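You operate a simulated robot arm through the tools that you are given. There is no shell and no other tool.

The job below is to be done with a simulated robot arm. You get a single attempt, and the scene is never put back.

Task
Dust the hall cabinet, then polish that patch with the orange cloth.
Fine: use the duster first; load the cloth at the polish tin; put duster and cloth back and close the tin. A coat counts when it lies all over at full strength: go over it till it gets no stronger. What is to be rubbed or washed off counts as gone when no trace of it is left.

The check looks at the end state, three seconds after you hand in, the way a careful person would. Anything else that was tipped, shoved, dropped, spilled or broken makes it a failure. Flat cloth is picked up by pressing the open fingertips on it (5 to 10 N) and closing them slowly along it; thin cloth reads only 2 to 8 mm in the jaws.

Robot
A 7-joint arm with a two-finger parallel gripper, fixed in place. Base frame: the origin is on the floor under the middle of its stand, x ahead of it, y to its left, z up. Lengths are in m, angles in rad, forces in N, time in s.
It reaches about 1.372 m from its shoulder. Its first joint turns from -2.601 to 2.601 rad. Payload 3.43 kg.
Tool frame: the origin (TCP) lies between the finger pads and is the grasp point; the fingertips stand 0.03 m ahead of it; z points along the fingers, y is the line along which they close. Largest opening 0.094 m; finger width 0.028, thickness 0.01; the body of the gripper, 0.05 by 0.096 m, starts 0.055 m behind the TCP.
Orientation is told as [roll, pitch, yaw] about the base's x, y, z axes, in that order, counted from this pose: with the fingers straight down and closing along the base's y, the tool's x points along the base's -x, its y along +y and its z along -z.

Tools
- The arm moves only by the tool nudge_tool. Its argument "rows" is one flat list of numbers, 7 for each row, row after row: the gripper command, from -1 (fully open) to 1 (shut), values between in proportion, then the shift along the base's x, y, z in m, then the turn, a rotation vector about the base's x, y, z in rad. In form: [claw, dx, dy, dz, ax, ay, az, claw, dx, dy, dz, ax, ay, az, ...]. A call has 1 to 20 rows; each row is the pose to reach, as a shift and turn from the pose commanded when the call began. Rows are played at 5 a second. More than 0.05 m and 0.15 rad between two rows, or a gripper value outside its range, and nothing of the call is played. A pose out of reach is approached as far as the arm can. The call stops where the force on the tool passes 40 N (or 10 N more than at its start, if that is more) or the arm is blocked; 0.2 s more then pass. Each finger travels about 0.045 m/s and halts on what it meets, pressing with about 42 N; the grip force reading is that of the motor and also rises with nothing between the fingers. The clock runs only during rows and for 0.2 s after the last one: add rows that repeat a pose to give the fingers time. The reply holds the time, the measured pose of the TCP, the force on the tool along the base axes, the opening and the grip force, in the units named above and with some noise, with the torque about the TCP (base axes, N m) and any sound that the robot's microphone picked up.
- Cameras (640 x 400 px; columns grow to the right, rows downward): "scene" is fixed at [0.2204, 0.5009, 1.5238]; the picture's right is [-0.68, -0.73, 0.00], its down [-0.38, 0.36, -0.85] and it looks along [0.62, -0.58, -0.53] (base axes); focal length 343 px, centre (320, 200). "wrist" rides on the gripper at [0.076, 0.014, -0.102] in the tool frame; the picture's right is [-0.18, 0.98, 0.00], its down [-0.75, -0.14, -0.64] and it looks along [-0.63, -0.12, 0.77] (tool axes); focal length 243 px, centre (320, 200). There is no depth. A picture from a camera that has moved, and an enlarged one, comes with that camera's place and axes in the base frame and with its lens.
- get_image(camera): a new picture of that camera. No time passes.
- inspect(camera, box): a new picture of the part [left, top, right, bottom] of that camera's present view, enlarged. No time passes.
- job_done(): hands the job in; it is judged then, once.

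Places have to be worked out from the pictures, the camera data and where the tool is seen. Open the gripper and draw the arm clear of the work before you hand the job in, unless the task says otherwise.

The tools are called after "Emit:" as a command line: name --argument value ..., lists and objects as JSON in quotes. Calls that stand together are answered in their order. nudge_tool: Moves the arm, as the interface text tells. Its arguments: {"type":"object","properties":{"rows":{"type":"array"}},"required":["rows"]} The other tools are called the same way: get_image (camera) takes a picture; inspect (camera, box) takes an enlarged picture of a part of a camera's view; job_done () hands the job in.

At the start:

```text
t: 0.0
tcp_pos: [0.5864, -0.5087, 1.0809]
orientation: [0.0, 0.0, 0.0]
wrist_force: [0.7, -0.8, 0.2]
moment: [0.03, 0.02, 0.0]
grip_width: 0.0938
grasp_force: 0.1
```

scene: 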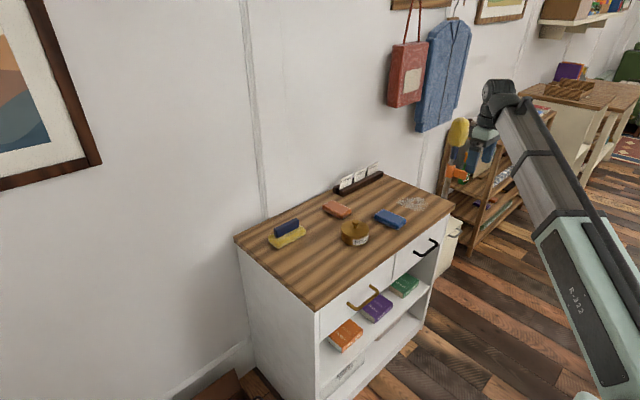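
wrist: 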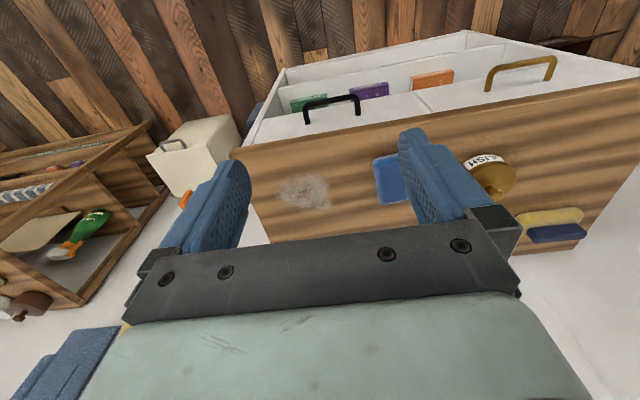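

I start by taking closer looks at the cabinet top to identify the duster, cloth, tin and dust patch.

Emit:
inspect --camera "scene" --box '[230, 150, 470, 300]'

Emit:
inspect --camera "wrist" --box '[240, 100, 640, 300]'

Emit:
inspect --camera "scene" --box '[400, 60, 560, 220]'

```text
2.67 times, centred on (350, 225) of scene
camera zoom: at [0.2204, 0.5009, 1.5238], right [-0.68, -0.73, 0.0], down [-0.38, 0.36, -0.85], along [0.62, -0.58, -0.53], focal length 916 px, centre (240, 133)
```

zoom: 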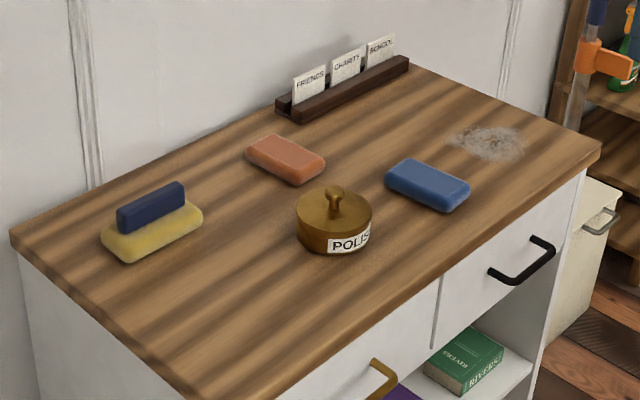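

```text
1.60 times, centred on (440, 200) of wrist
camera zoom: at [0.5105, -0.4946, 1.1842], right [0.18, 0.98, 0.0], down [0.75, -0.14, 0.64], along [0.63, -0.12, -0.77], focal length 388 px, centre (128, 200)
```

zoom: 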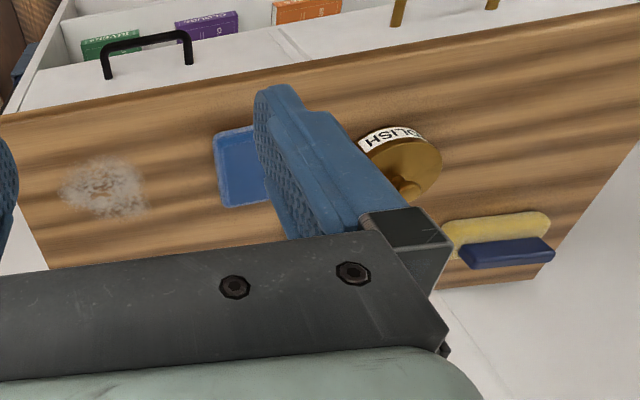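

```text
2.50 times, centred on (480, 140) of scene
camera zoom: at [0.2204, 0.5009, 1.5238], right [-0.68, -0.73, 0.0], down [-0.38, 0.36, -0.85], along [0.62, -0.58, -0.53], focal length 858 px, centre (-80, 350)
```

zoom: 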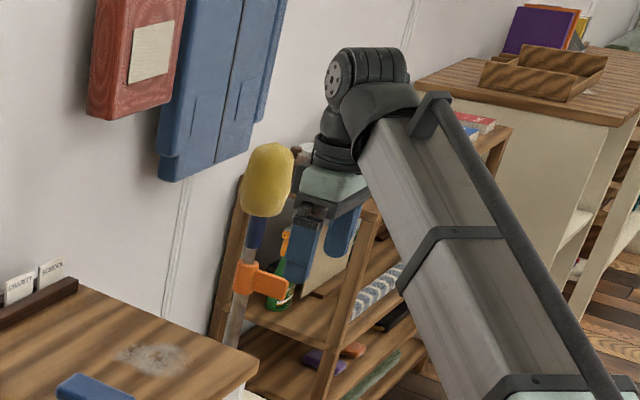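

The cabinet top works out to z≈0.76, with x 0.70–1.12 and y -0.72–0.07, and the dust near (0.84,-0.60). I need closer views of the two yellow/navy items to decide which one is the duster.

Emit:
inspect --camera "scene" --box '[430, 100, 510, 220]'

Emit:
inspect --camera "scene" --box '[255, 200, 335, 255]'

Emit:
inspect --camera "wrist" --box '[0, 100, 260, 400]'

```text
3.33 times, centred on (470, 160) of scene
camera zoom: at [0.2204, 0.5009, 1.5238], right [-0.68, -0.73, 0.0], down [-0.38, 0.36, -0.85], along [0.62, -0.58, -0.53], focal length 1144 px, centre (-180, 333)
```

zoom: 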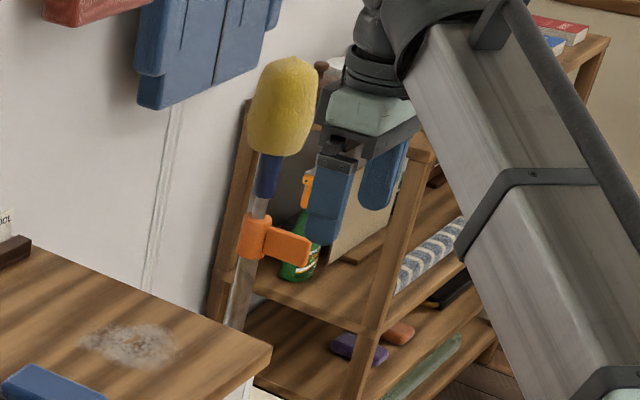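

```text
7.27 times, centred on (295, 228) of scene
camera zoom: at [0.2204, 0.5009, 1.5238], right [-0.68, -0.73, 0.0], down [-0.38, 0.36, -0.85], along [0.62, -0.58, -0.53], focal length 2497 px, centre (502, 0)
```

zoom: 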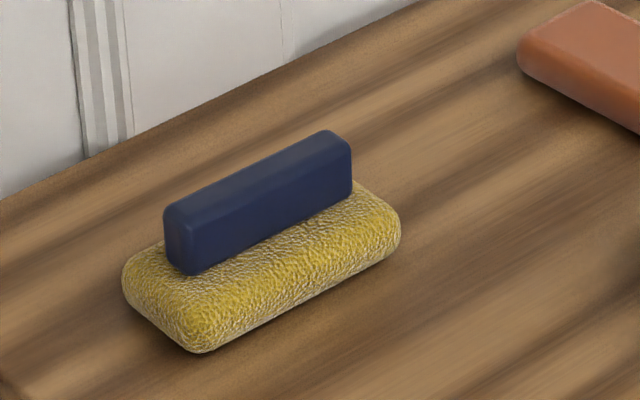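

```text
1.33 times, centred on (130, 250) of wrist
camera zoom: at [0.5105, -0.4946, 1.1842], right [0.18, 0.98, 0.0], down [0.75, -0.14, 0.64], along [0.63, -0.12, -0.77], focal length 324 px, centre (573, 133)
```

zoom: 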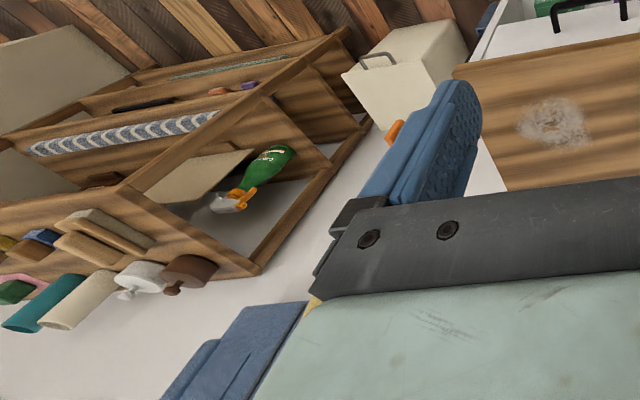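

The tabletop pad looks like a hand duster, with a woolly yellow pad and a navy grip, but a yellow-headed pole also stands in a clip near (0.82,-0.9). I turn the wrist camera toward the pole to see what it is before choosing.

Emit:
nudge_tool --rows '[-1, -0.02, 0.02, 0.02, 0, 0, -0.15, -1, -0.04, 0.04, 0.04, 0, 0, -0.3, -1, -0.06, 0.06, 0.06, 0, 0, -0.45, -1, -0.08, 0.08, 0.08, 0, 0, -0.6, -1, -0.1, 0.1, 0.1, 0, 0, -0.75, -1, -0.1, 0.1, 0.1, 0, 0, -0.9]'

Emit:
get_image --camera "wrist"

Emit:
get_image --camera "scene"

```text
t: 0.6
tcp_pos: [0.5522, -0.4728, 1.1198]
orientation: [-0.008, -0.014, -0.272]
wrist_force: [0.6, -0.2, -0.7]
moment: [-0.05, -0.03, -0.01]
grip_width: 0.0939
grasp_force: 0.0
out of reach, approached as far as the arm can: row 3
stopped in row 3: the force on the tool passed its limit at 94 N (the readings are from after the stop); the commanded pose is now the measured one
```

```text
taken
camera wrist: at [0.4806, -0.4378, 1.2202], right [0.44, 0.9, -0.01], down [0.68, -0.33, 0.65], along [0.59, -0.29, -0.76], focal length 243 px, centre (320, 200)
```

wrist: 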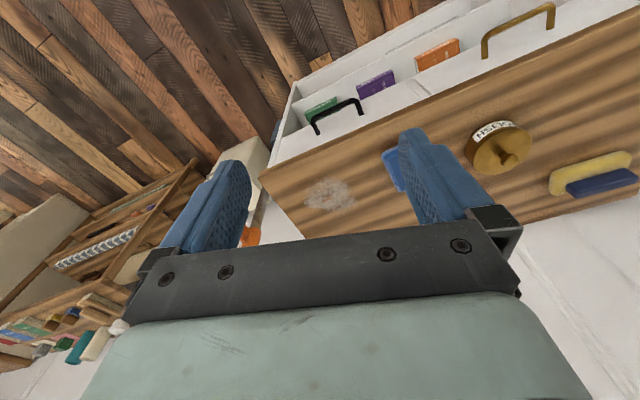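

```text
taken
```

scene: 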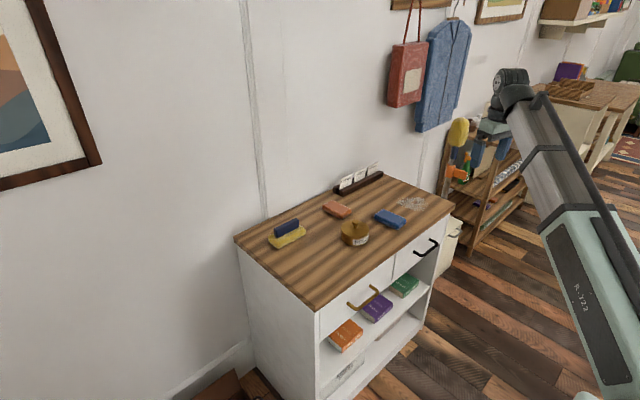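

The arm stopped with a force spike as it was drawn back, apparently at a reach or joint limit, and the readings are calm now. I look again at the pole and at the surroundings now that the gripper has moved.

Emit:
inspect --camera "scene" --box '[430, 105, 510, 255]'

Emit:
inspect --camera "wrist" --box '[0, 150, 280, 400]'

Emit:
inspect --camera "wrist" --box '[270, 80, 640, 280]'

```text
2.67 times, centred on (470, 180) of scene
camera zoom: at [0.2204, 0.5009, 1.5238], right [-0.68, -0.73, 0.0], down [-0.38, 0.36, -0.85], along [0.62, -0.58, -0.53], focal length 916 px, centre (-80, 253)
```

zoom: 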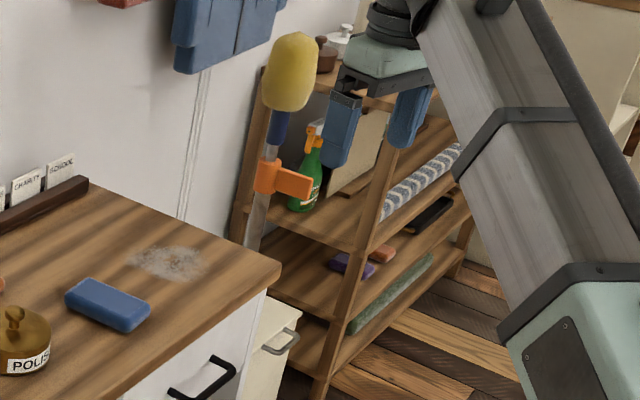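

```text
1.60 times, centred on (140, 275) of wrist
camera zoom: at [0.4806, -0.4378, 1.2202], right [0.44, 0.9, -0.01], down [0.68, -0.33, 0.65], along [0.59, -0.29, -0.76], focal length 388 px, centre (608, 80)
```

zoom: 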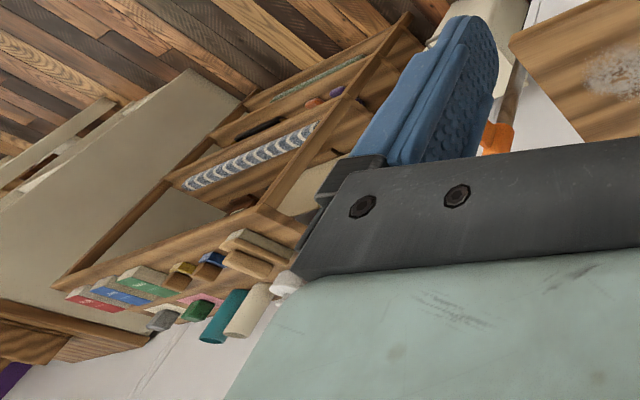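

```text
1.73 times, centred on (455, 180) of wrist
camera zoom: at [0.4806, -0.4378, 1.2202], right [0.44, 0.9, -0.01], down [0.68, -0.33, 0.65], along [0.59, -0.29, -0.76], focal length 420 px, centre (86, 235)
```

zoom: 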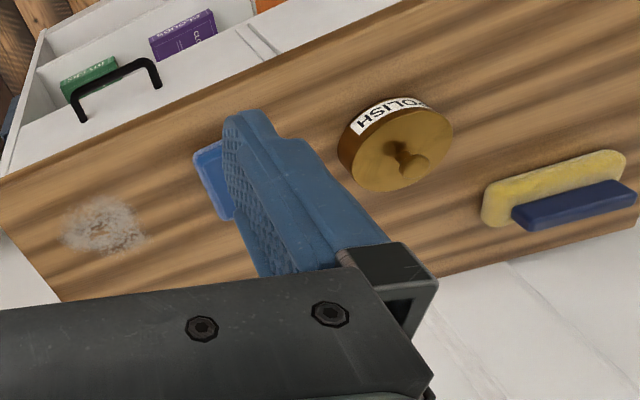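

I take the woolly pad with the navy grip on the cabinet as the duster, since the pole is part of the room. I move over the middle of the cabinet, turning back to zero yaw, for closer views of the work items.

Emit:
nudge_tool --rows '[-1, 0.025, 0.03, 0.0, 0, 0, 0.05, -1, 0.05, 0.06, 0.0, 0, 0, 0.1, -1, 0.075, 0.09, 0.0, 0, 0, 0.15, -1, 0.1, 0.12, 0, 0, 0, 0.2, -1, 0.12, 0.15, 0, 0, 0, 0.25, -1, 0.14, 0.17, 0, 0.0, 0, 0.272, -1, 0.14, 0.17, 0, 0, 0, 0.272]'

Emit:
get_image --camera "wrist"

Emit:
get_image --camera "scene"

```text
t: 2.2
tcp_pos: [0.6918, -0.3017, 1.1185]
orientation: [-0.007, -0.014, 0.0]
wrist_force: [-0.2, 0.7, -0.5]
moment: [0.02, -0.01, 0.0]
grip_width: 0.0942
grasp_force: 0.1
```

```text
taken
camera wrist: at [0.6147, -0.2874, 1.2206], right [0.18, 0.98, -0.01], down [0.74, -0.14, 0.65], along [0.64, -0.12, -0.76], focal length 243 px, centre (320, 200)
```

wrist: 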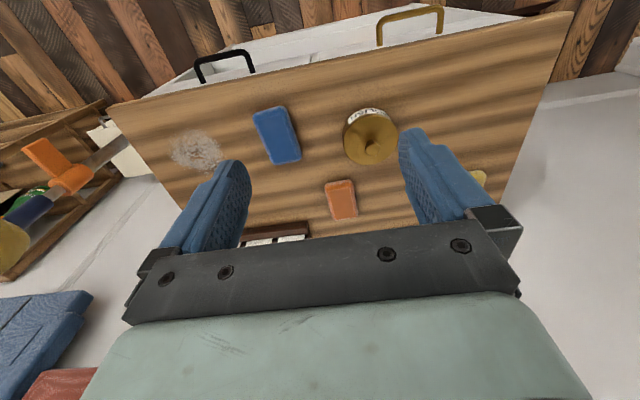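

```text
taken
```

scene: 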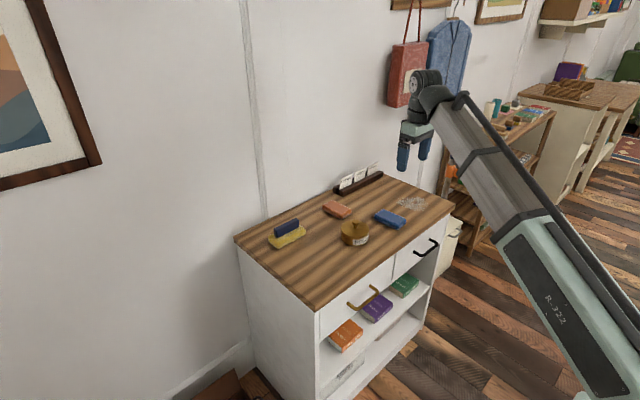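

I now have a good overhead view, with the pole showing at the left edge. I enlarge the pole and the work items.

Emit:
inspect --camera "wrist" --box '[0, 100, 240, 290]'

Emit:
inspect --camera "wrist" --box '[160, 90, 400, 240]'

Emit:
inspect --camera "wrist" --box '[310, 90, 550, 240]'

Emit:
inspect --camera "scene" --box '[320, 180, 440, 255]'

```text
2.11 times, centred on (120, 195) of wrist
camera zoom: at [0.6147, -0.2874, 1.2206], right [0.18, 0.98, -0.01], down [0.74, -0.14, 0.65], along [0.64, -0.12, -0.76], focal length 511 px, centre (741, 210)
```

zoom: 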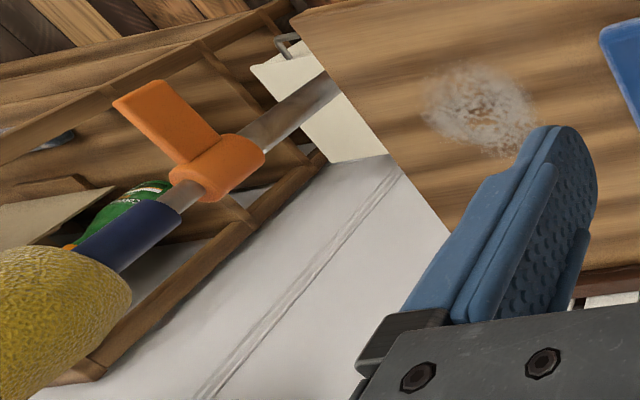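

```text
2.67 times, centred on (280, 165) of wrist
camera zoom: at [0.6147, -0.2874, 1.2206], right [0.18, 0.98, -0.01], down [0.74, -0.14, 0.65], along [0.64, -0.12, -0.76], focal length 647 px, centre (427, 293)
```

zoom: 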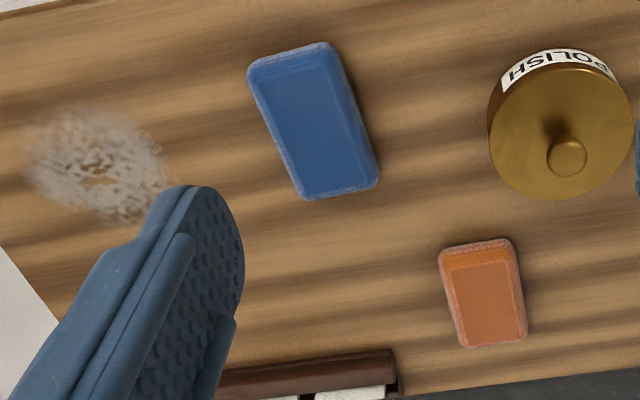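

```text
2.67 times, centred on (430, 165) of wrist
camera zoom: at [0.6147, -0.2874, 1.2206], right [0.18, 0.98, -0.01], down [0.74, -0.14, 0.65], along [0.64, -0.12, -0.76], focal length 647 px, centre (27, 293)
```

zoom: 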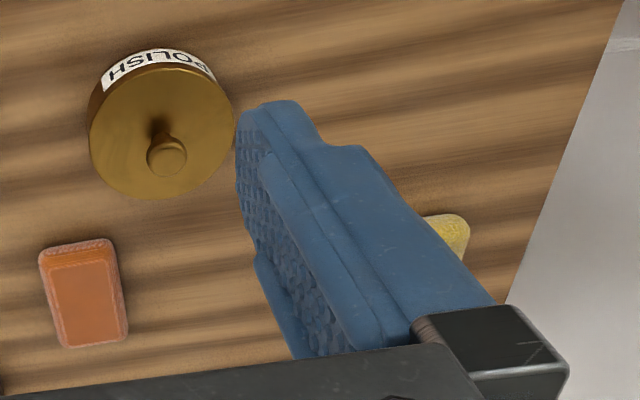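

```text
5.33 times, centred on (380, 218) of scene
camera zoom: at [0.2204, 0.5009, 1.5238], right [-0.68, -0.73, 0.0], down [-0.38, 0.36, -0.85], along [0.62, -0.58, -0.53], focal length 1831 px, centre (0, 107)
```

zoom: 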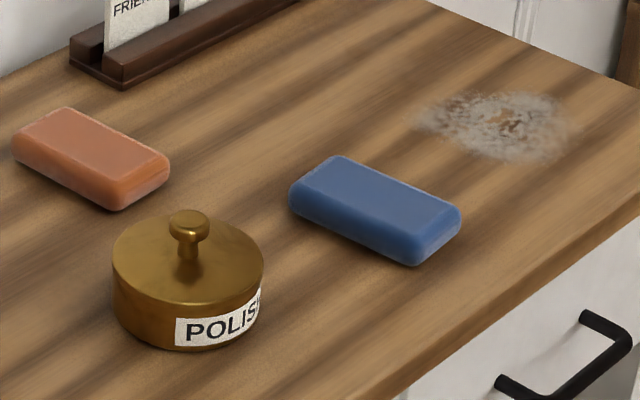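

The measurements give: duster handle at about (0.99,-0.06), top near z 0.83 and long axis nearly along y. The tin is at (0.83,-0.235) with its lid top at about 0.81, the orange cloth at (0.985,-0.305), and the dust at (0.83,-0.596) with radius about 0.055. I first level out the small tilt, then turn toward yaw +1.5 so the fingers can close across the handle.

Emit:
nudge_tool --rows '[-1, 0.0, 0.0, 0.0, 0.007, 0.014, 0]'

Emit:
nudge_tool --rows '[-1, 0.02, 0.015, 0, 0, 0, 0.14, -1, 0.04, 0.03, 0, 0, 0, 0.28, -1, 0.06, 0.045, 0, 0, 0, 0.42, -1, 0.08, 0.06, 0, 0, 0, 0.56, -1, 0.1, 0.08, 0, 0, 0, 0.7]'

```text
t: 2.6
tcp_pos: [0.6917, -0.3023, 1.1191]
orientation: [-0.001, -0.003, 0.0]
wrist_force: [12.3, -3.2, -19.0]
moment: [-0.1, 0.0, -0.04]
grip_width: 0.0941
grasp_force: 0.1
```

```text
t: 3.8
tcp_pos: [0.7905, -0.2214, 1.12]
orientation: [0.003, 0.0, 0.702]
wrist_force: [0.5, 0.2, 0.7]
moment: [-0.01, -0.03, 0.02]
grip_width: 0.0942
grasp_force: 0.1
```

Turning positive works freely. I continue to yaw ≈1.49 and hover above the duster.

Emit:
nudge_tool --rows '[-1, 0.03, 0.025, -0.01, 0, 0, 0.13, -1, 0.06, 0.05, -0.02, 0, 0, 0.26, -1, 0.09, 0.075, -0.03, 0, 0, 0.39, -1, 0.12, 0.1, -0.04, 0, 0, 0.52, -1, 0.15, 0.125, -0.05, 0, 0, 0.65, -1, 0.18, 0.145, -0.06, 0, 0, 0.75, -1, 0.2, 0.158, -0.08, 0, 0, 0.79, -1, 0.2, 0.158, -0.08, 0, 0, 0.79]'

Emit:
get_image --camera "wrist"

Emit:
get_image --camera "scene"

```text
t: 5.6
tcp_pos: [0.9899, -0.0621, 1.0396]
orientation: [-0.003, -0.001, 1.491]
wrist_force: [0.1, 0.5, 1.3]
moment: [0.04, -0.02, 0.01]
grip_width: 0.0939
grasp_force: 0.0
```

```text
taken
camera wrist: at [0.9707, -0.1374, 1.1413], right [-0.97, 0.26, 0.0], down [0.2, 0.74, 0.64], along [0.17, 0.62, -0.77], focal length 243 px, centre (320, 200)
```

wrist: 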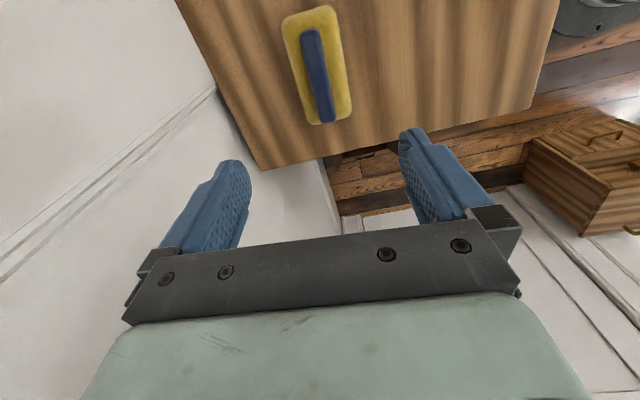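

```text
taken
```

scene: 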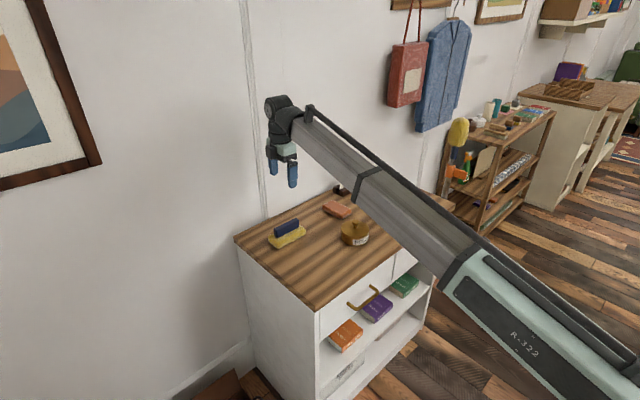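

The duster sits almost exactly under the gripper and is roughly aligned with it. I enlarge the view to check the handle's yaw and centre.

Emit:
inspect --camera "wrist" --box '[240, 0, 400, 140]'

```text
2.86 times, centred on (320, 70) of wrist
camera zoom: at [0.9707, -0.1374, 1.1413], right [-0.97, 0.26, 0.0], down [0.2, 0.74, 0.64], along [0.17, 0.62, -0.77], focal length 693 px, centre (320, 571)
```

zoom: 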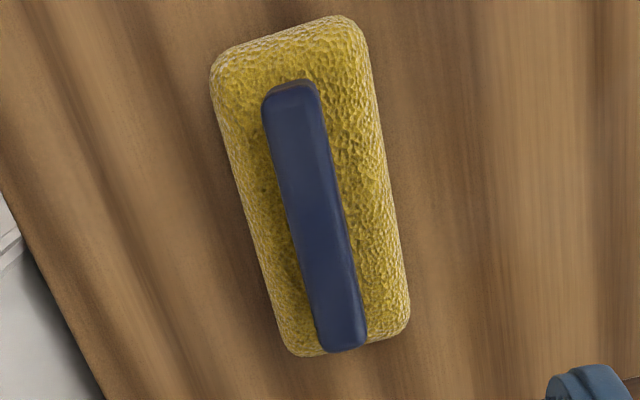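

The handle runs from (0.989,-0.113) to (0.993,-0.019), so it needs about 0.04 rad more yaw. I descend with the fingers open on either side of the handle, stopping at about z 0.832, and then check.

Emit:
nudge_tool --rows '[-1, 0.0, 0, -0.035, 0, 0, 0.04, -1, 0.001, -0.001, -0.07, 0, 0, 0.04, -1, 0.001, -0.002, -0.105, 0, 0, 0.04, -1, 0.001, -0.002, -0.14, 0, 0, 0.04, -1, 0.001, -0.002, -0.17, 0, 0, 0.04, -1, 0.001, -0.002, -0.19, 0, 0, 0.04, -1, 0.001, -0.002, -0.208, 0, 0, 0.04, -1, 0.001, -0.002, -0.208, 0, 0, 0.04]'

Emit:
get_image --camera "wrist"

Emit:
inspect --camera "scene" --box '[240, 160, 360, 260]'

```text
t: 7.4
tcp_pos: [0.9923, -0.0678, 0.832]
orientation: [-0.003, 0.0, 1.53]
wrist_force: [0.4, 0.0, -0.2]
moment: [-0.02, 0.0, 0.03]
grip_width: 0.0938
grasp_force: 0.1
```

```text
taken
camera wrist: at [0.9753, -0.1437, 0.9333], right [-0.97, 0.22, 0.0], down [0.17, 0.75, 0.64], along [0.14, 0.63, -0.77], focal length 243 px, centre (320, 200)
```

wrist: 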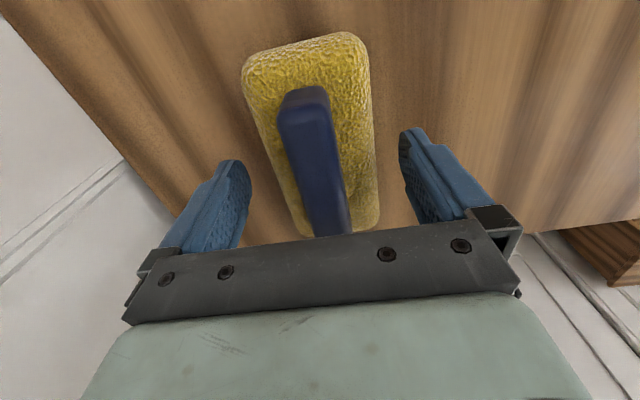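

```text
4.00 times, centred on (300, 210) of scene
camera zoom: at [0.2204, 0.5009, 1.5238], right [-0.68, -0.73, 0.0], down [-0.38, 0.36, -0.85], along [0.62, -0.58, -0.53], focal length 1373 px, centre (400, 160)
```

zoom: 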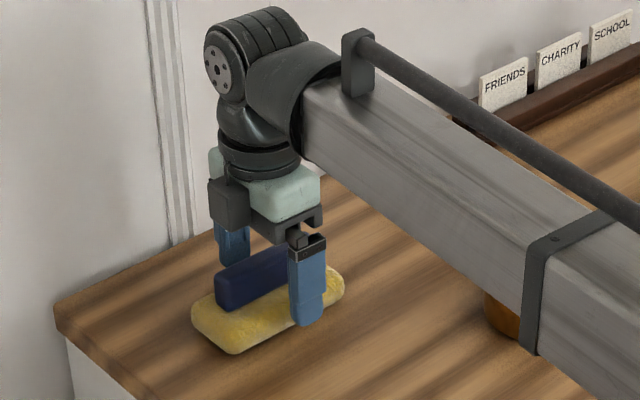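

The fingers straddle the handle with no contact, and the tips are at about 0.802. I go 8 mm lower and close on the navy grip.

Emit:
nudge_tool --rows '[-1, 0, 0, -0.004, 0, 0, 0, -1, 0, 0.001, -0.008, 0, 0, 0, 0.2, 0, 0.001, -0.008, 0, 0, 0, 0.6, 0, 0.001, -0.008, 0, 0, 0, 1, 0, 0.001, -0.008, 0, 0, 0, 1, 0, 0.001, -0.008, 0, 0, 0, 1, 0, 0.001, -0.008, 0, 0, 0, 1, 0, 0.001, -0.008, 0, 0, 0]'

Emit:
get_image --camera "wrist"

Emit:
inspect --camera "scene" --box '[240, 160, 360, 260]'

```text
t: 9.2
tcp_pos: [0.9917, -0.0653, 0.8216]
orientation: [0.001, 0.0, 1.531]
wrist_force: [-0.5, -0.3, -0.2]
moment: [0.02, -0.01, -0.01]
grip_width: 0.0652
grasp_force: 42.0
```

```text
taken
camera wrist: at [0.9749, -0.1422, 0.9248], right [-0.97, 0.22, 0.0], down [0.17, 0.75, 0.64], along [0.14, 0.63, -0.77], focal length 243 px, centre (320, 200)
```

wrist: 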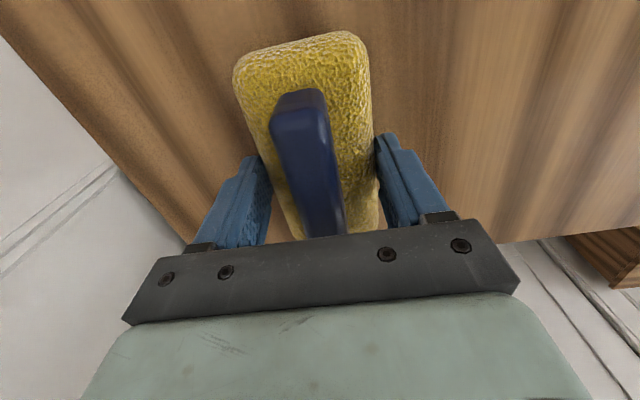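

```text
4.00 times, centred on (300, 210) of scene
camera zoom: at [0.2204, 0.5009, 1.5238], right [-0.68, -0.73, 0.0], down [-0.38, 0.36, -0.85], along [0.62, -0.58, -0.53], focal length 1373 px, centre (400, 160)
```

zoom: 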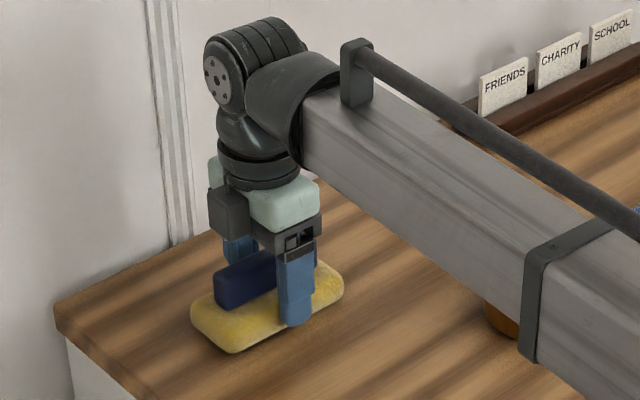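

The reading of 65 mm shows the fingertips caught the pad sides rather than the handle. I open, rise about 14 mm and close again on the navy handle.

Emit:
nudge_tool --rows '[0.2, 0, 0, 0, 0, 0, 0, -0.4, 0, 0, 0, 0, 0, 0, -1, 0, 0, 0.0, 0, 0, 0, -1, 0, 0, 0.005, 0, 0, 0, -1, 0, 0, 0.01, 0, 0, 0, -1, 0, 0, 0.014, 0, 0, 0, 0, 0, 0, 0.014, 0, 0, 0, 0.4, 0, 0, 0.014, 0, 0, 0, 0.7, 0, 0, 0.014, 0, 0, 0, 1, 0, 0, 0.014, 0, 0, 0, 1, 0, 0, 0.014, 0, 0, 0, 1, 0, 0, 0.014, 0, 0, 0, 1, 0, 0, 0.014, 0, 0, 0]'

Emit:
get_image --camera "wrist"

Emit:
inspect --camera "scene" --box '[240, 160, 360, 260]'

```text
t: 12.0
tcp_pos: [0.9917, -0.0652, 0.8367]
orientation: [0.001, 0.0, 1.53]
wrist_force: [0.4, 0.1, -0.4]
moment: [0.03, 0.02, 0.02]
grip_width: 0.065
grasp_force: 41.6
```

```text
taken
camera wrist: at [0.9746, -0.1418, 0.9393], right [-0.97, 0.22, 0.0], down [0.17, 0.75, 0.64], along [0.14, 0.63, -0.77], focal length 243 px, centre (320, 200)
```

wrist: 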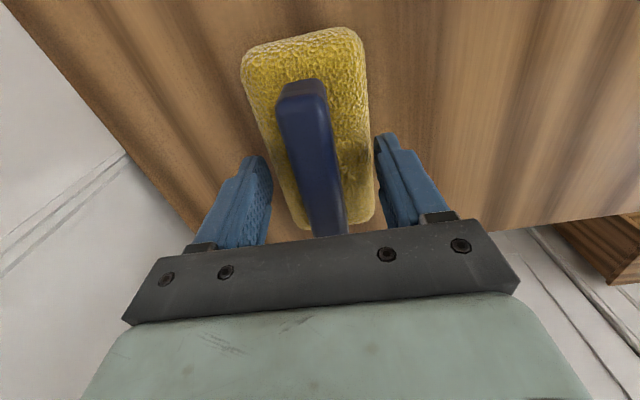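

```text
4.00 times, centred on (300, 210) of scene
camera zoom: at [0.2204, 0.5009, 1.5238], right [-0.68, -0.73, 0.0], down [-0.38, 0.36, -0.85], along [0.62, -0.58, -0.53], focal length 1373 px, centre (400, 160)
```

zoom: 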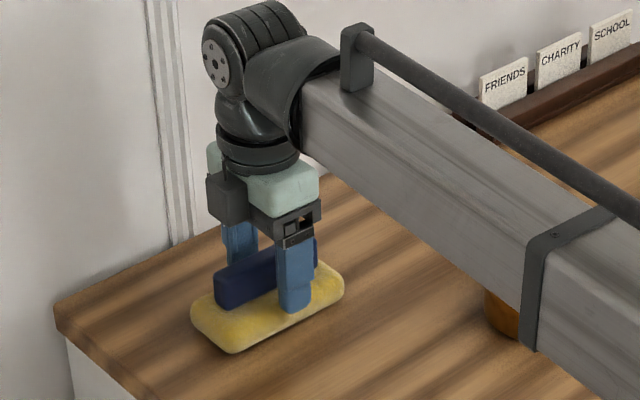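

It still reads 65 mm, so the pad must be thicker than I judged, with its top at about 0.81. I open, rise another 10 mm and close again.

Emit:
nudge_tool --rows '[0.2, 0, 0, 0, 0, 0, 0, -0.4, 0, 0, 0, 0, 0, 0, -0.8, 0, 0, 0.0, 0, 0, 0, -0.8, 0, 0, 0.005, 0, 0, 0, -0.8, 0, 0, 0.01, 0, 0, 0, 0, 0, 0, 0.01, 0, 0, 0, 0.4, 0, 0, 0.01, 0, 0, 0, 0.7, 0, 0, 0.01, 0, 0, 0, 1, 0, 0, 0.01, 0, 0, 0, 1, 0, 0, 0.01, 0, 0, 0, 1, 0, 0, 0.01, 0, 0, 0, 1, 0, 0, 0.01, 0, 0, 0]'

Emit:
get_image --camera "wrist"

Emit:
inspect --camera "scene" --box '[240, 160, 360, 260]'

```text
t: 14.6
tcp_pos: [0.991, -0.0655, 0.8489]
orientation: [-0.004, 0.0, 1.529]
wrist_force: [1.1, -0.4, 16.9]
moment: [0.07, -0.22, 0.04]
grip_width: 0.0212
grasp_force: 42.4
```

```text
taken
camera wrist: at [0.9742, -0.1416, 0.9512], right [-0.97, 0.22, 0.0], down [0.17, 0.75, 0.64], along [0.15, 0.63, -0.77], focal length 243 px, centre (320, 200)
```

wrist: 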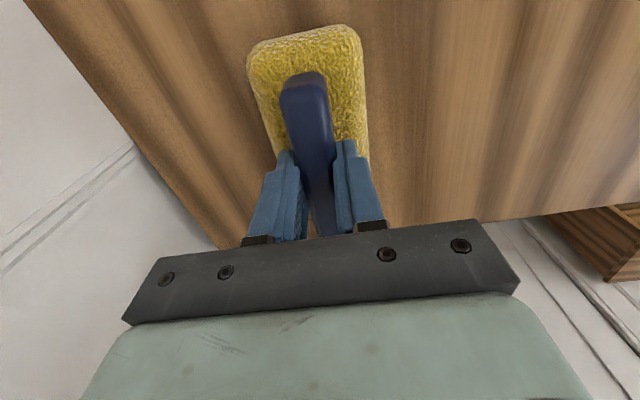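

```text
4.00 times, centred on (300, 210) of scene
camera zoom: at [0.2204, 0.5009, 1.5238], right [-0.68, -0.73, 0.0], down [-0.38, 0.36, -0.85], along [0.62, -0.58, -0.53], focal length 1373 px, centre (400, 160)
```

zoom: 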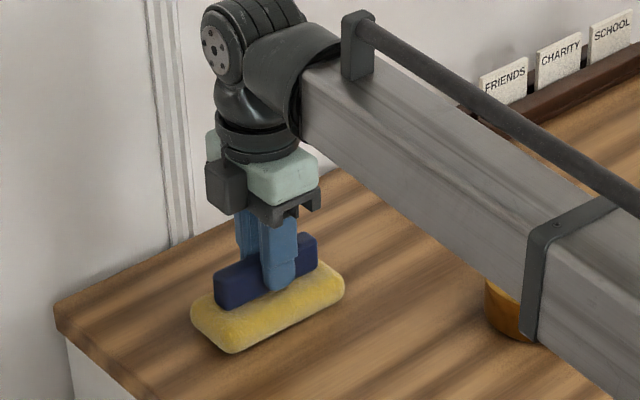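

Now it holds the handle (21 mm, 42 N), with the tips resting on the pad's top. With this grip the pad meets the cabinet at TCP z≈0.848. I remember the home pose (0.991,-0.0655, yaw 1.53), lift straight up and carry the duster toward the patch.

Emit:
nudge_tool --rows '[1, 0, 0, 0.01, 0, 0, 0, 1, 0, 0, 0.03, 0, 0, 0, 1, 0, 0, 0.06, 0, 0, 0, 1, 0, 0, 0.09, 0, 0, 0, 1, 0, 0, 0.12, 0, 0, 0, 1, 0, 0, 0.12, 0, 0, 0]'

Emit:
nudge_tool --rows '[1, -0.011, -0.036, 0, 0, 0, 0, 1, -0.022, -0.072, 0, 0, 0, 0, 1, -0.033, -0.108, 0, 0, 0, 0, 1, -0.044, -0.144, 0, 0, 0, 0, 1, -0.055, -0.18, 0, 0, 0, 0, 1, -0.066, -0.216, 0, 0, 0, 0, 1, -0.077, -0.252, 0, 0, 0, 0, 1, -0.088, -0.288, 0, 0, 0, 0, 1, -0.099, -0.324, 0, 0, 0, 0, 1, -0.11, -0.36, 0, 0, 0, 0, 1, -0.121, -0.396, 0, 0, 0, 0, 1, -0.132, -0.432, 0, 0, 0, 0, 1, -0.143, -0.468, 0, 0, 0, 0, 1, -0.152, -0.5, 0, 0, 0, 0, 1, -0.16, -0.53, 0, 0, 0, 0, 1, -0.16, -0.53, 0, 0, 0, 0]'

Emit:
get_image --camera "wrist"

Emit:
get_image --camera "scene"

```text
t: 16.0
tcp_pos: [0.9929, -0.0672, 0.964]
orientation: [-0.001, 0.0, 1.529]
wrist_force: [0.2, 0.0, -0.5]
moment: [-0.01, 0.05, 0.01]
grip_width: 0.0214
grasp_force: 41.8
```

```text
t: 19.4
tcp_pos: [0.8316, -0.5946, 0.9682]
orientation: [0.0, 0.0, 1.53]
wrist_force: [-0.3, 0.2, -0.9]
moment: [0.03, -0.01, 0.04]
grip_width: 0.021
grasp_force: 42.0
```

```text
taken
camera wrist: at [0.8142, -0.6713, 1.07], right [-0.97, 0.22, 0.0], down [0.17, 0.75, 0.64], along [0.14, 0.63, -0.77], focal length 243 px, centre (320, 200)
```

wrist: 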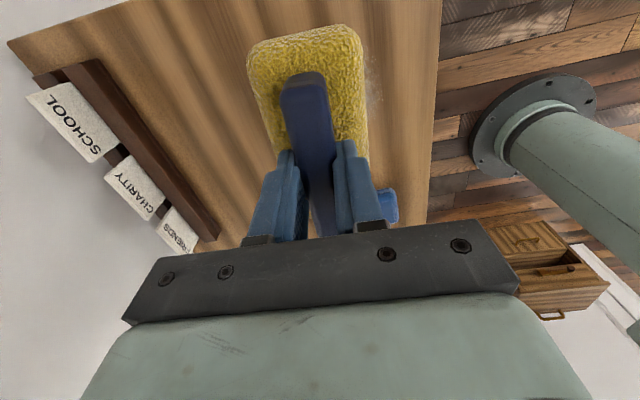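

```text
taken
```

scene: 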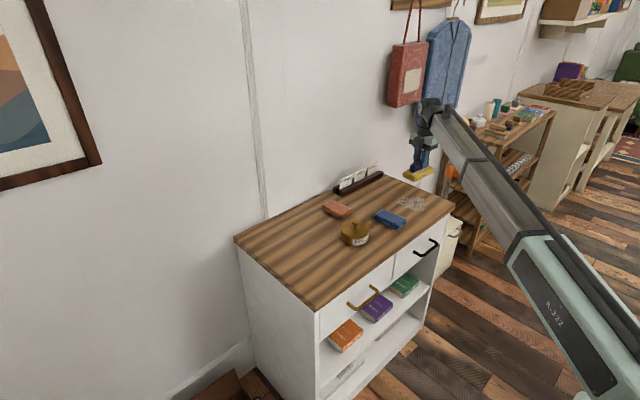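

The duster is held over the patch. I zoom in to see how the pad hangs relative to the patch.

Emit:
inspect --camera "scene" --box '[370, 140, 470, 220]'

Emit:
inspect --camera "wrist" --box '[200, 0, 460, 240]'

```text
5.00 times, centred on (420, 180) of scene
camera zoom: at [0.2204, 0.5009, 1.5238], right [-0.68, -0.73, 0.0], down [-0.38, 0.36, -0.85], along [0.62, -0.58, -0.53], focal length 1717 px, centre (-180, 300)
```

zoom: 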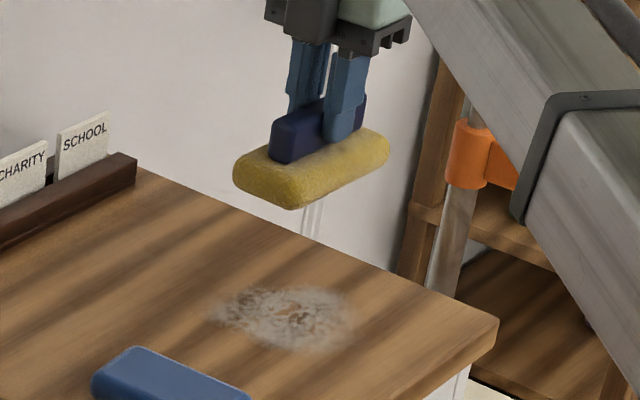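

```text
1.67 times, centred on (330, 120) of wrist
camera zoom: at [0.8142, -0.6713, 1.07], right [-0.97, 0.22, 0.0], down [0.17, 0.75, 0.64], along [0.14, 0.63, -0.77], focal length 404 px, centre (303, 333)
```

zoom: 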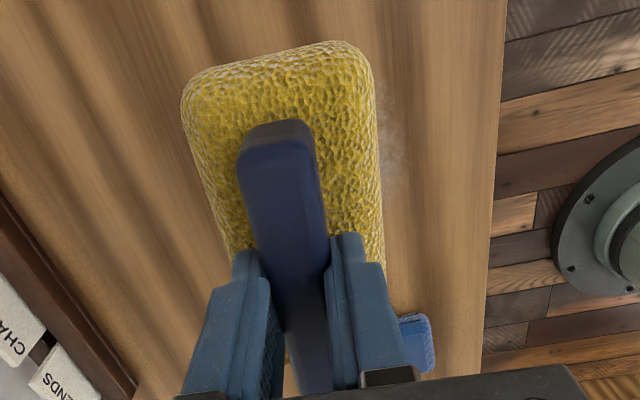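

The cabinet top is at about z 0.773 and the patch is centred near (0.818,-0.578), spanning roughly ±0.058. I move over it and lower to light contact.

Emit:
nudge_tool --rows '[1, -0.005, 0.005, -0.02, 0, 0, 0, 1, -0.013, 0.014, -0.05, 0, 0, 0, 1, -0.013, 0.014, -0.08, 0, 0, 0, 1, -0.013, 0.014, -0.1, 0, 0, 0, 1, -0.013, 0.014, -0.112, 0, 0, 0, 1, -0.013, 0.014, -0.117, 0, 0, 0, 1, -0.013, 0.014, -0.12, 0, 0, 0, 1, -0.013, 0.014, -0.122, 0, 0, 0]'

Emit:
inspect --camera "scene" --box '[370, 150, 470, 230]'

```text
t: 21.3
tcp_pos: [0.8188, -0.5815, 0.8486]
orientation: [-0.003, 0.003, 1.532]
wrist_force: [-3.9, -0.5, 13.1]
moment: [0.54, 0.32, 0.09]
grip_width: 0.021
grasp_force: 42.2
stopped in row 8: the force on the tool passed its limit at 43 N (the readings are from after the stop); the commanded pose is now the measured one
```

```text
5.00 times, centred on (420, 190) of scene
camera zoom: at [0.2204, 0.5009, 1.5238], right [-0.68, -0.73, 0.0], down [-0.38, 0.36, -0.85], along [0.62, -0.58, -0.53], focal length 1717 px, centre (-180, 250)
```

zoom: 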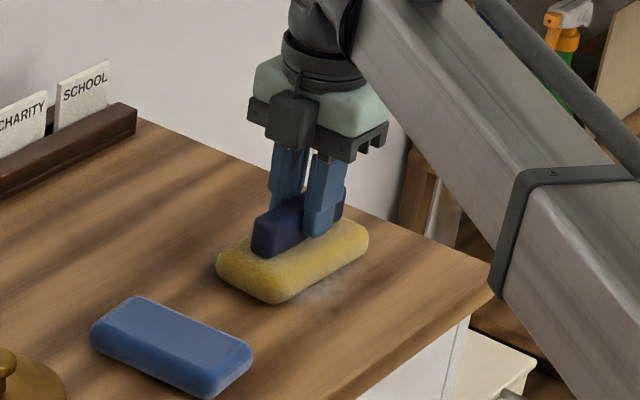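

Contact came at TCP z≈0.8486 and the press has settled to about 13 N. I rub back and forth in x across the patch at this height.

Emit:
nudge_tool --rows '[1, -0.02, 0, 0, 0, 0, 0, 1, -0.04, 0, 0, 0, 0, 0, 1, -0.055, 0, 0, 0, 0, 0, 1, -0.035, 0, 0, 0, 0, 0, 1, -0.01, 0, 0, 0, 0, 0, 1, 0.015, 0, 0, 0, 0, 0, 1, 0.04, 0, 0, 0, 0, 0, 1, 0.06, 0, 0, 0, 0, 0, 1, 0.04, 0, 0, 0, 0, 0, 1, 0.015, 0, 0, 0, 0, 0, 1, -0.01, 0, 0, 0, 0, 0, 1, -0.035, 0, 0, 0, 0, 0, 1, -0.055, 0, 0, 0, 0, 0, 1, -0.035, 0, 0, 0, 0, 0, 1, -0.01, 0, 0, 0, 0, 0, 1, 0.0, 0, 0, 0, 0, 0]'

Emit:
inspect --camera "scene" --box '[370, 150, 470, 230]'

```text
t: 24.7
tcp_pos: [0.8201, -0.5809, 0.8497]
orientation: [-0.004, 0.002, 1.531]
wrist_force: [-3.7, -0.3, 9.0]
moment: [0.0, 0.4, 0.05]
grip_width: 0.0211
grasp_force: 42.3
```

```text
5.00 times, centred on (420, 190) of scene
camera zoom: at [0.2204, 0.5009, 1.5238], right [-0.68, -0.73, 0.0], down [-0.38, 0.36, -0.85], along [0.62, -0.58, -0.53], focal length 1717 px, centre (-180, 250)
```

zoom: 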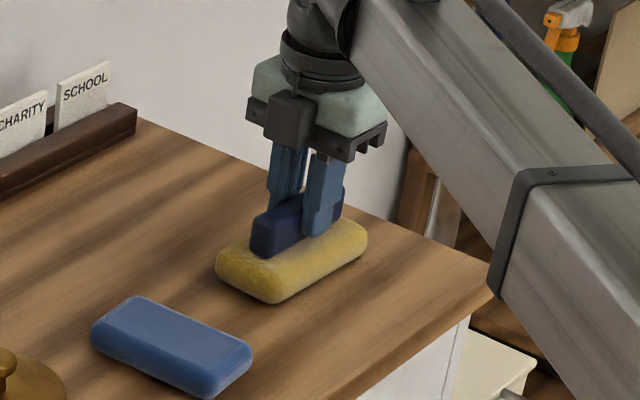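

The visible dust has gone where the pad passed, at about 9 N. I repeat the strokes shifted in y both ways so the whole patch and its rim are covered.

Emit:
nudge_tool --rows '[1, 0, 0.02, 0, 0, 0, 0, 1, -0.03, 0.02, 0, 0, 0, 0, 1, -0.058, 0.02, 0, 0, 0, 0, 1, -0.03, 0.02, 0, 0, 0, 0, 1, 0, 0.02, 0, 0, 0, 0, 1, 0.03, 0.02, 0, 0, 0, 0, 1, 0.065, 0.02, 0, 0, 0, 0, 1, 0.065, -0.0, 0, 0, 0, 0, 1, 0.065, -0.022, 0, 0, 0, 0, 1, 0.03, -0.022, 0, 0, 0, 0, 1, 0, -0.022, 0, 0, 0, 0, 1, -0.03, -0.022, 0, 0, 0, 0, 1, -0.058, -0.022, 0, 0, 0, 0, 1, -0.058, 0, 0, 0, 0, 0, 1, -0.03, 0, 0, 0, 0, 0, 1, 0, 0, 0, 0, 0, 0, 1, 0, 0, 0, 0, 0, 0]'

Emit:
nudge_tool --rows '[1, 0, 0, 0.01, 0, 0, 0, 1, 0, 0, 0.04, 0, 0, 0, 1, 0, 0, 0.08, 0, 0, 0, 1, 0, 0, 0.12, 0, 0, 0, 1, 0, 0, 0.12, 0, 0, 0]'

Emit:
inspect --camera "scene" --box '[370, 150, 470, 230]'

Emit:
get_image --camera "wrist"

```text
t: 27.1
tcp_pos: [0.8181, -0.6045, 0.8497]
orientation: [-0.007, 0.004, 1.53]
wrist_force: [-4.7, 0.3, 11.0]
moment: [0.3, 0.55, 0.06]
grip_width: 0.0214
grasp_force: 42.6
stopped in row 12: the force on the tool passed its limit at 41 N (the readings are from after the stop); the commanded pose is now the measured one
```

```text
t: 28.3
tcp_pos: [0.8223, -0.6036, 0.9692]
orientation: [-0.007, 0.001, 1.529]
wrist_force: [-0.3, 0.5, -1.0]
moment: [-0.02, -0.01, -0.02]
grip_width: 0.0212
grasp_force: 42.1
```

```text
5.00 times, centred on (420, 190) of scene
camera zoom: at [0.2204, 0.5009, 1.5238], right [-0.68, -0.73, 0.0], down [-0.38, 0.36, -0.85], along [0.62, -0.58, -0.53], focal length 1717 px, centre (-180, 250)
```

zoom: 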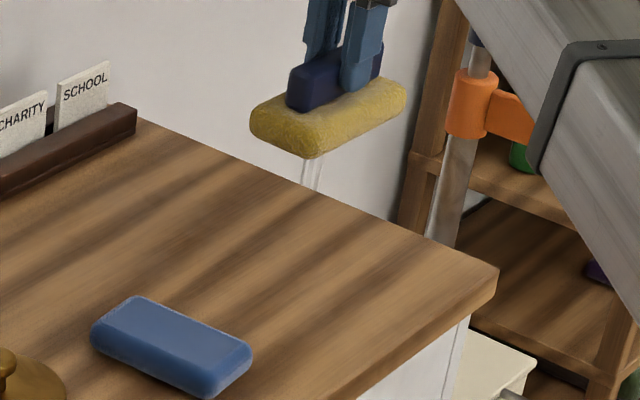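

```text
taken
camera wrist: at [0.804, -0.6797, 1.0714], right [-0.97, 0.22, -0.01], down [0.17, 0.75, 0.64], along [0.15, 0.62, -0.77], focal length 243 px, centre (320, 200)
```

wrist: 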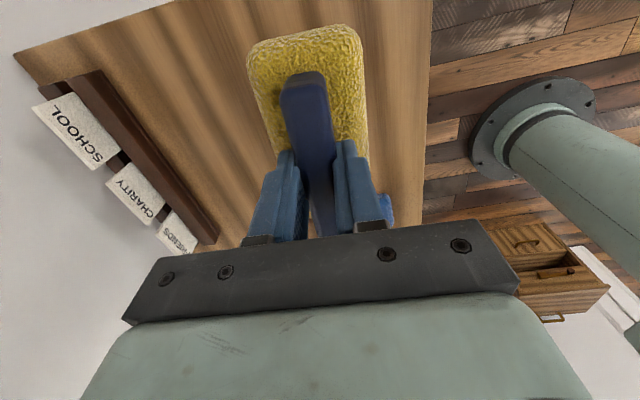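

The patch looks clean from here. I zoom in hard to check for any trace.

Emit:
inspect --camera "scene" --box '[395, 185, 445, 217]'

Emit:
inspect --camera "wrist" --box '[200, 20, 440, 170]'

```text
12.50 times, centred on (420, 201) of scene
camera zoom: at [0.2204, 0.5009, 1.5238], right [-0.68, -0.73, 0.0], down [-0.38, 0.36, -0.85], along [0.62, -0.58, -0.53], focal length 4292 px, centre (-930, 188)
```

zoom: 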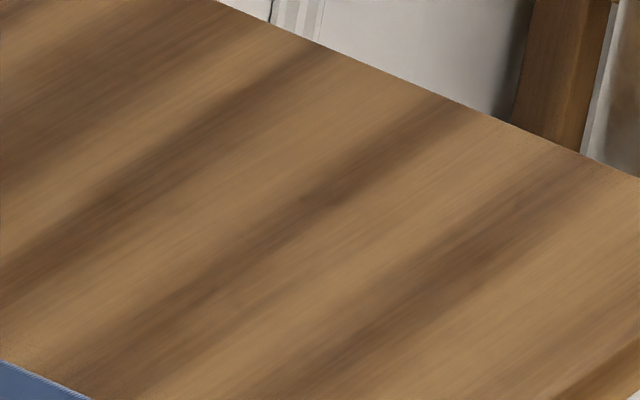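

```text
2.67 times, centred on (320, 95) of wrist
camera zoom: at [0.804, -0.6797, 1.0714], right [-0.97, 0.22, -0.01], down [0.17, 0.75, 0.64], along [0.15, 0.62, -0.77], focal length 647 px, centre (320, 480)
```

zoom: 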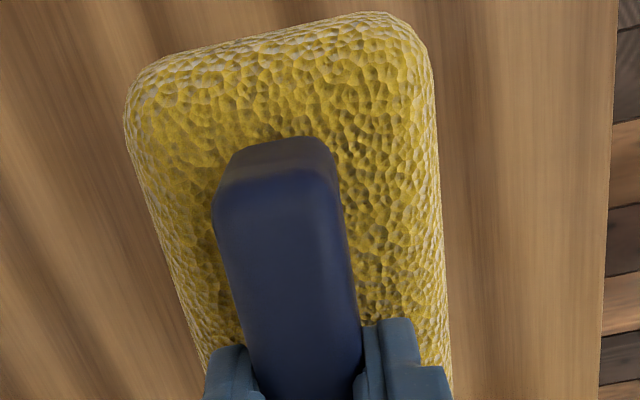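

The wood is clean. I carry the duster back over its original place at (0.991,-0.0655), keeping it high.

Emit:
nudge_tool --rows '[1, 0.0112, 0.0359, 0, 0.007, 0, 0, 1, 0.0225, 0.0717, 0, 0.007, 0, 0, 1, 0.0337, 0.1076, 0, 0.007, 0, 0, 1, 0.045, 0.1435, 0, 0.007, 0, 0, 1, 0.0562, 0.1793, 0, 0.007, 0, 0, 1, 0.0675, 0.2152, 0, 0.007, 0, 0, 1, 0.0787, 0.2511, 0, 0.007, 0, 0, 1, 0.09, 0.2869, 0, 0.007, 0, 0, 1, 0.1012, 0.3228, 0, 0.007, 0, 0, 1, 0.1125, 0.3587, 0, 0.007, 0, 0, 1, 0.1237, 0.3945, 0, 0.007, 0, 0, 1, 0.135, 0.4304, 0, 0.007, 0, 0, 1, 0.1462, 0.4663, 0, 0.007, 0, 0, 1, 0.1575, 0.5022, 0, 0.007, 0, 0, 1, 0.1687, 0.538, 0, 0.007, 0, 0, 1, 0.1687, 0.538, 0, 0.007, 0, 0]'

```text
t: 31.7
tcp_pos: [0.9874, -0.0659, 0.9658]
orientation: [-0.006, -0.005, 1.53]
wrist_force: [-0.3, -0.5, -1.1]
moment: [0.0, -0.02, 0.02]
grip_width: 0.0212
grasp_force: 42.0
```

I'm above the home spot. I lower gently to just short of contact, then ease down the last millimetres.

Emit:
nudge_tool --rows '[1, 0.001, 0, -0.03, 0.003, 0.003, 0, 1, 0.002, 0, -0.06, 0.003, 0.003, 0, 1, 0.003, 0, -0.085, 0.003, 0.003, 0, 1, 0.003, 0, -0.1, 0.003, 0.003, 0, 1, 0.003, 0, -0.107, 0.003, 0.003, 0, 1, 0.003, 0, -0.111, 0.003, 0.003, 0, 1, 0.003, 0, -0.113, 0.003, 0.003, 0, 1, 0.003, 0, -0.1145, 0.003, 0.003, 0, 1, 0.003, 0, -0.1155, 0.003, 0.003, 0]'

```text
t: 33.7
tcp_pos: [0.9914, -0.0671, 0.8518]
orientation: [-0.004, -0.006, 1.53]
wrist_force: [-0.3, 0.2, -0.9]
moment: [-0.03, -0.01, 0.03]
grip_width: 0.0209
grasp_force: 42.4
```

There's no contact yet at 0.8518, so I ease down a further 3 mm in small steps.

Emit:
nudge_tool --rows '[1, 0, 0, -0.001, 0, 0.003, 0, 1, 0, 0, -0.0018, 0, 0.003, 0, 1, 0, 0, -0.0025, 0, 0.003, 0, 1, 0, 0, -0.003, 0, 0.003, 0]'

Emit:
inspect --camera "scene" --box '[240, 160, 360, 260]'

```text
t: 34.7
tcp_pos: [0.9916, -0.066, 0.8493]
orientation: [-0.002, -0.008, 1.527]
wrist_force: [0.3, 0.4, 1.8]
moment: [-0.14, 0.07, -0.02]
grip_width: 0.021
grasp_force: 42.2
```

```text
4.00 times, centred on (300, 210) of scene
camera zoom: at [0.2204, 0.5009, 1.5238], right [-0.68, -0.73, 0.0], down [-0.38, 0.36, -0.85], along [0.62, -0.58, -0.53], focal length 1373 px, centre (400, 160)
```

zoom: 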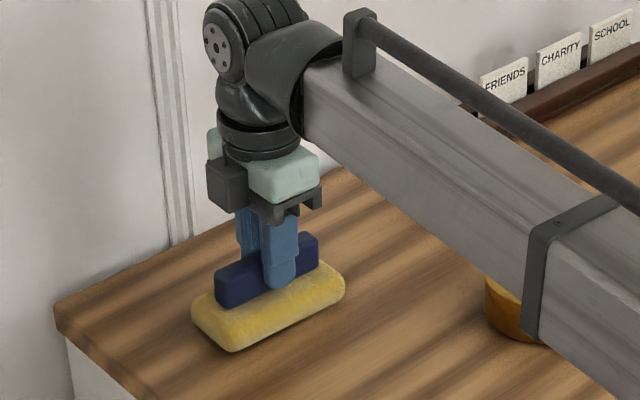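

The duster touches down in the same spot as at the start, at about 2 N. I open the fingers slowly, rise straight up, and look.

Emit:
nudge_tool --rows '[0.4, 0, 0, 0, 0, 0, 0, 0.2, 0, 0, 0, 0, 0, 0, 0.0, 0, 0, 0, 0, 0, 0, -0.3, 0, 0, 0.003, 0, 0, 0, -0.3, 0, 0, 0.01, 0, 0, 0, -0.3, 0, 0, 0.03, 0, 0, 0, -0.3, 0, 0, 0.06, 0, 0, 0, -0.5, 0, 0, 0.1, 0, 0, 0, -1, 0, 0, 0.14, 0, 0, 0, -1, 0, 0, 0.18, 0, 0, 0, -1, 0, 0, 0.18, 0, 0, 0]'

Emit:
get_image --camera "wrist"

Emit:
inspect --camera "scene" --box '[240, 160, 480, 310]'

```text
t: 37.1
tcp_pos: [0.992, -0.0647, 1.0275]
orientation: [-0.001, -0.007, 1.529]
wrist_force: [-0.4, -0.3, 0.6]
moment: [0.02, 0.01, 0.0]
grip_width: 0.0941
grasp_force: 0.1
```

```text
taken
camera wrist: at [0.9738, -0.1424, 1.1301], right [-0.97, 0.22, 0.0], down [0.17, 0.74, 0.65], along [0.15, 0.63, -0.76], focal length 243 px, centre (320, 200)
```

wrist: 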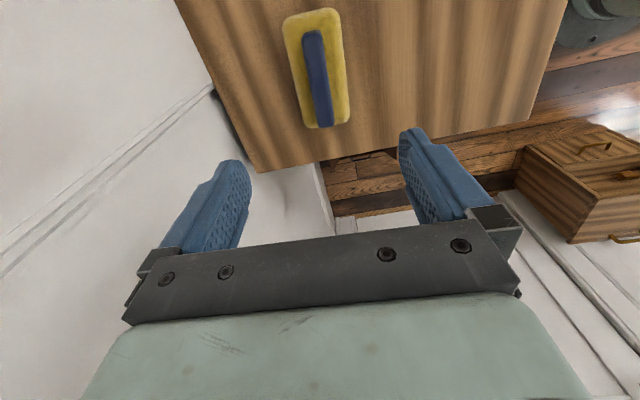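

```text
2.67 times, centred on (360, 235) of scene
camera zoom: at [0.2204, 0.5009, 1.5238], right [-0.68, -0.73, 0.0], down [-0.38, 0.36, -0.85], along [0.62, -0.58, -0.53], focal length 916 px, centre (213, 107)
```

zoom: 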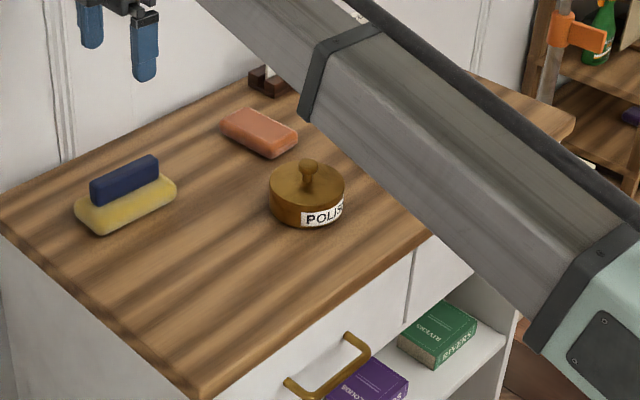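

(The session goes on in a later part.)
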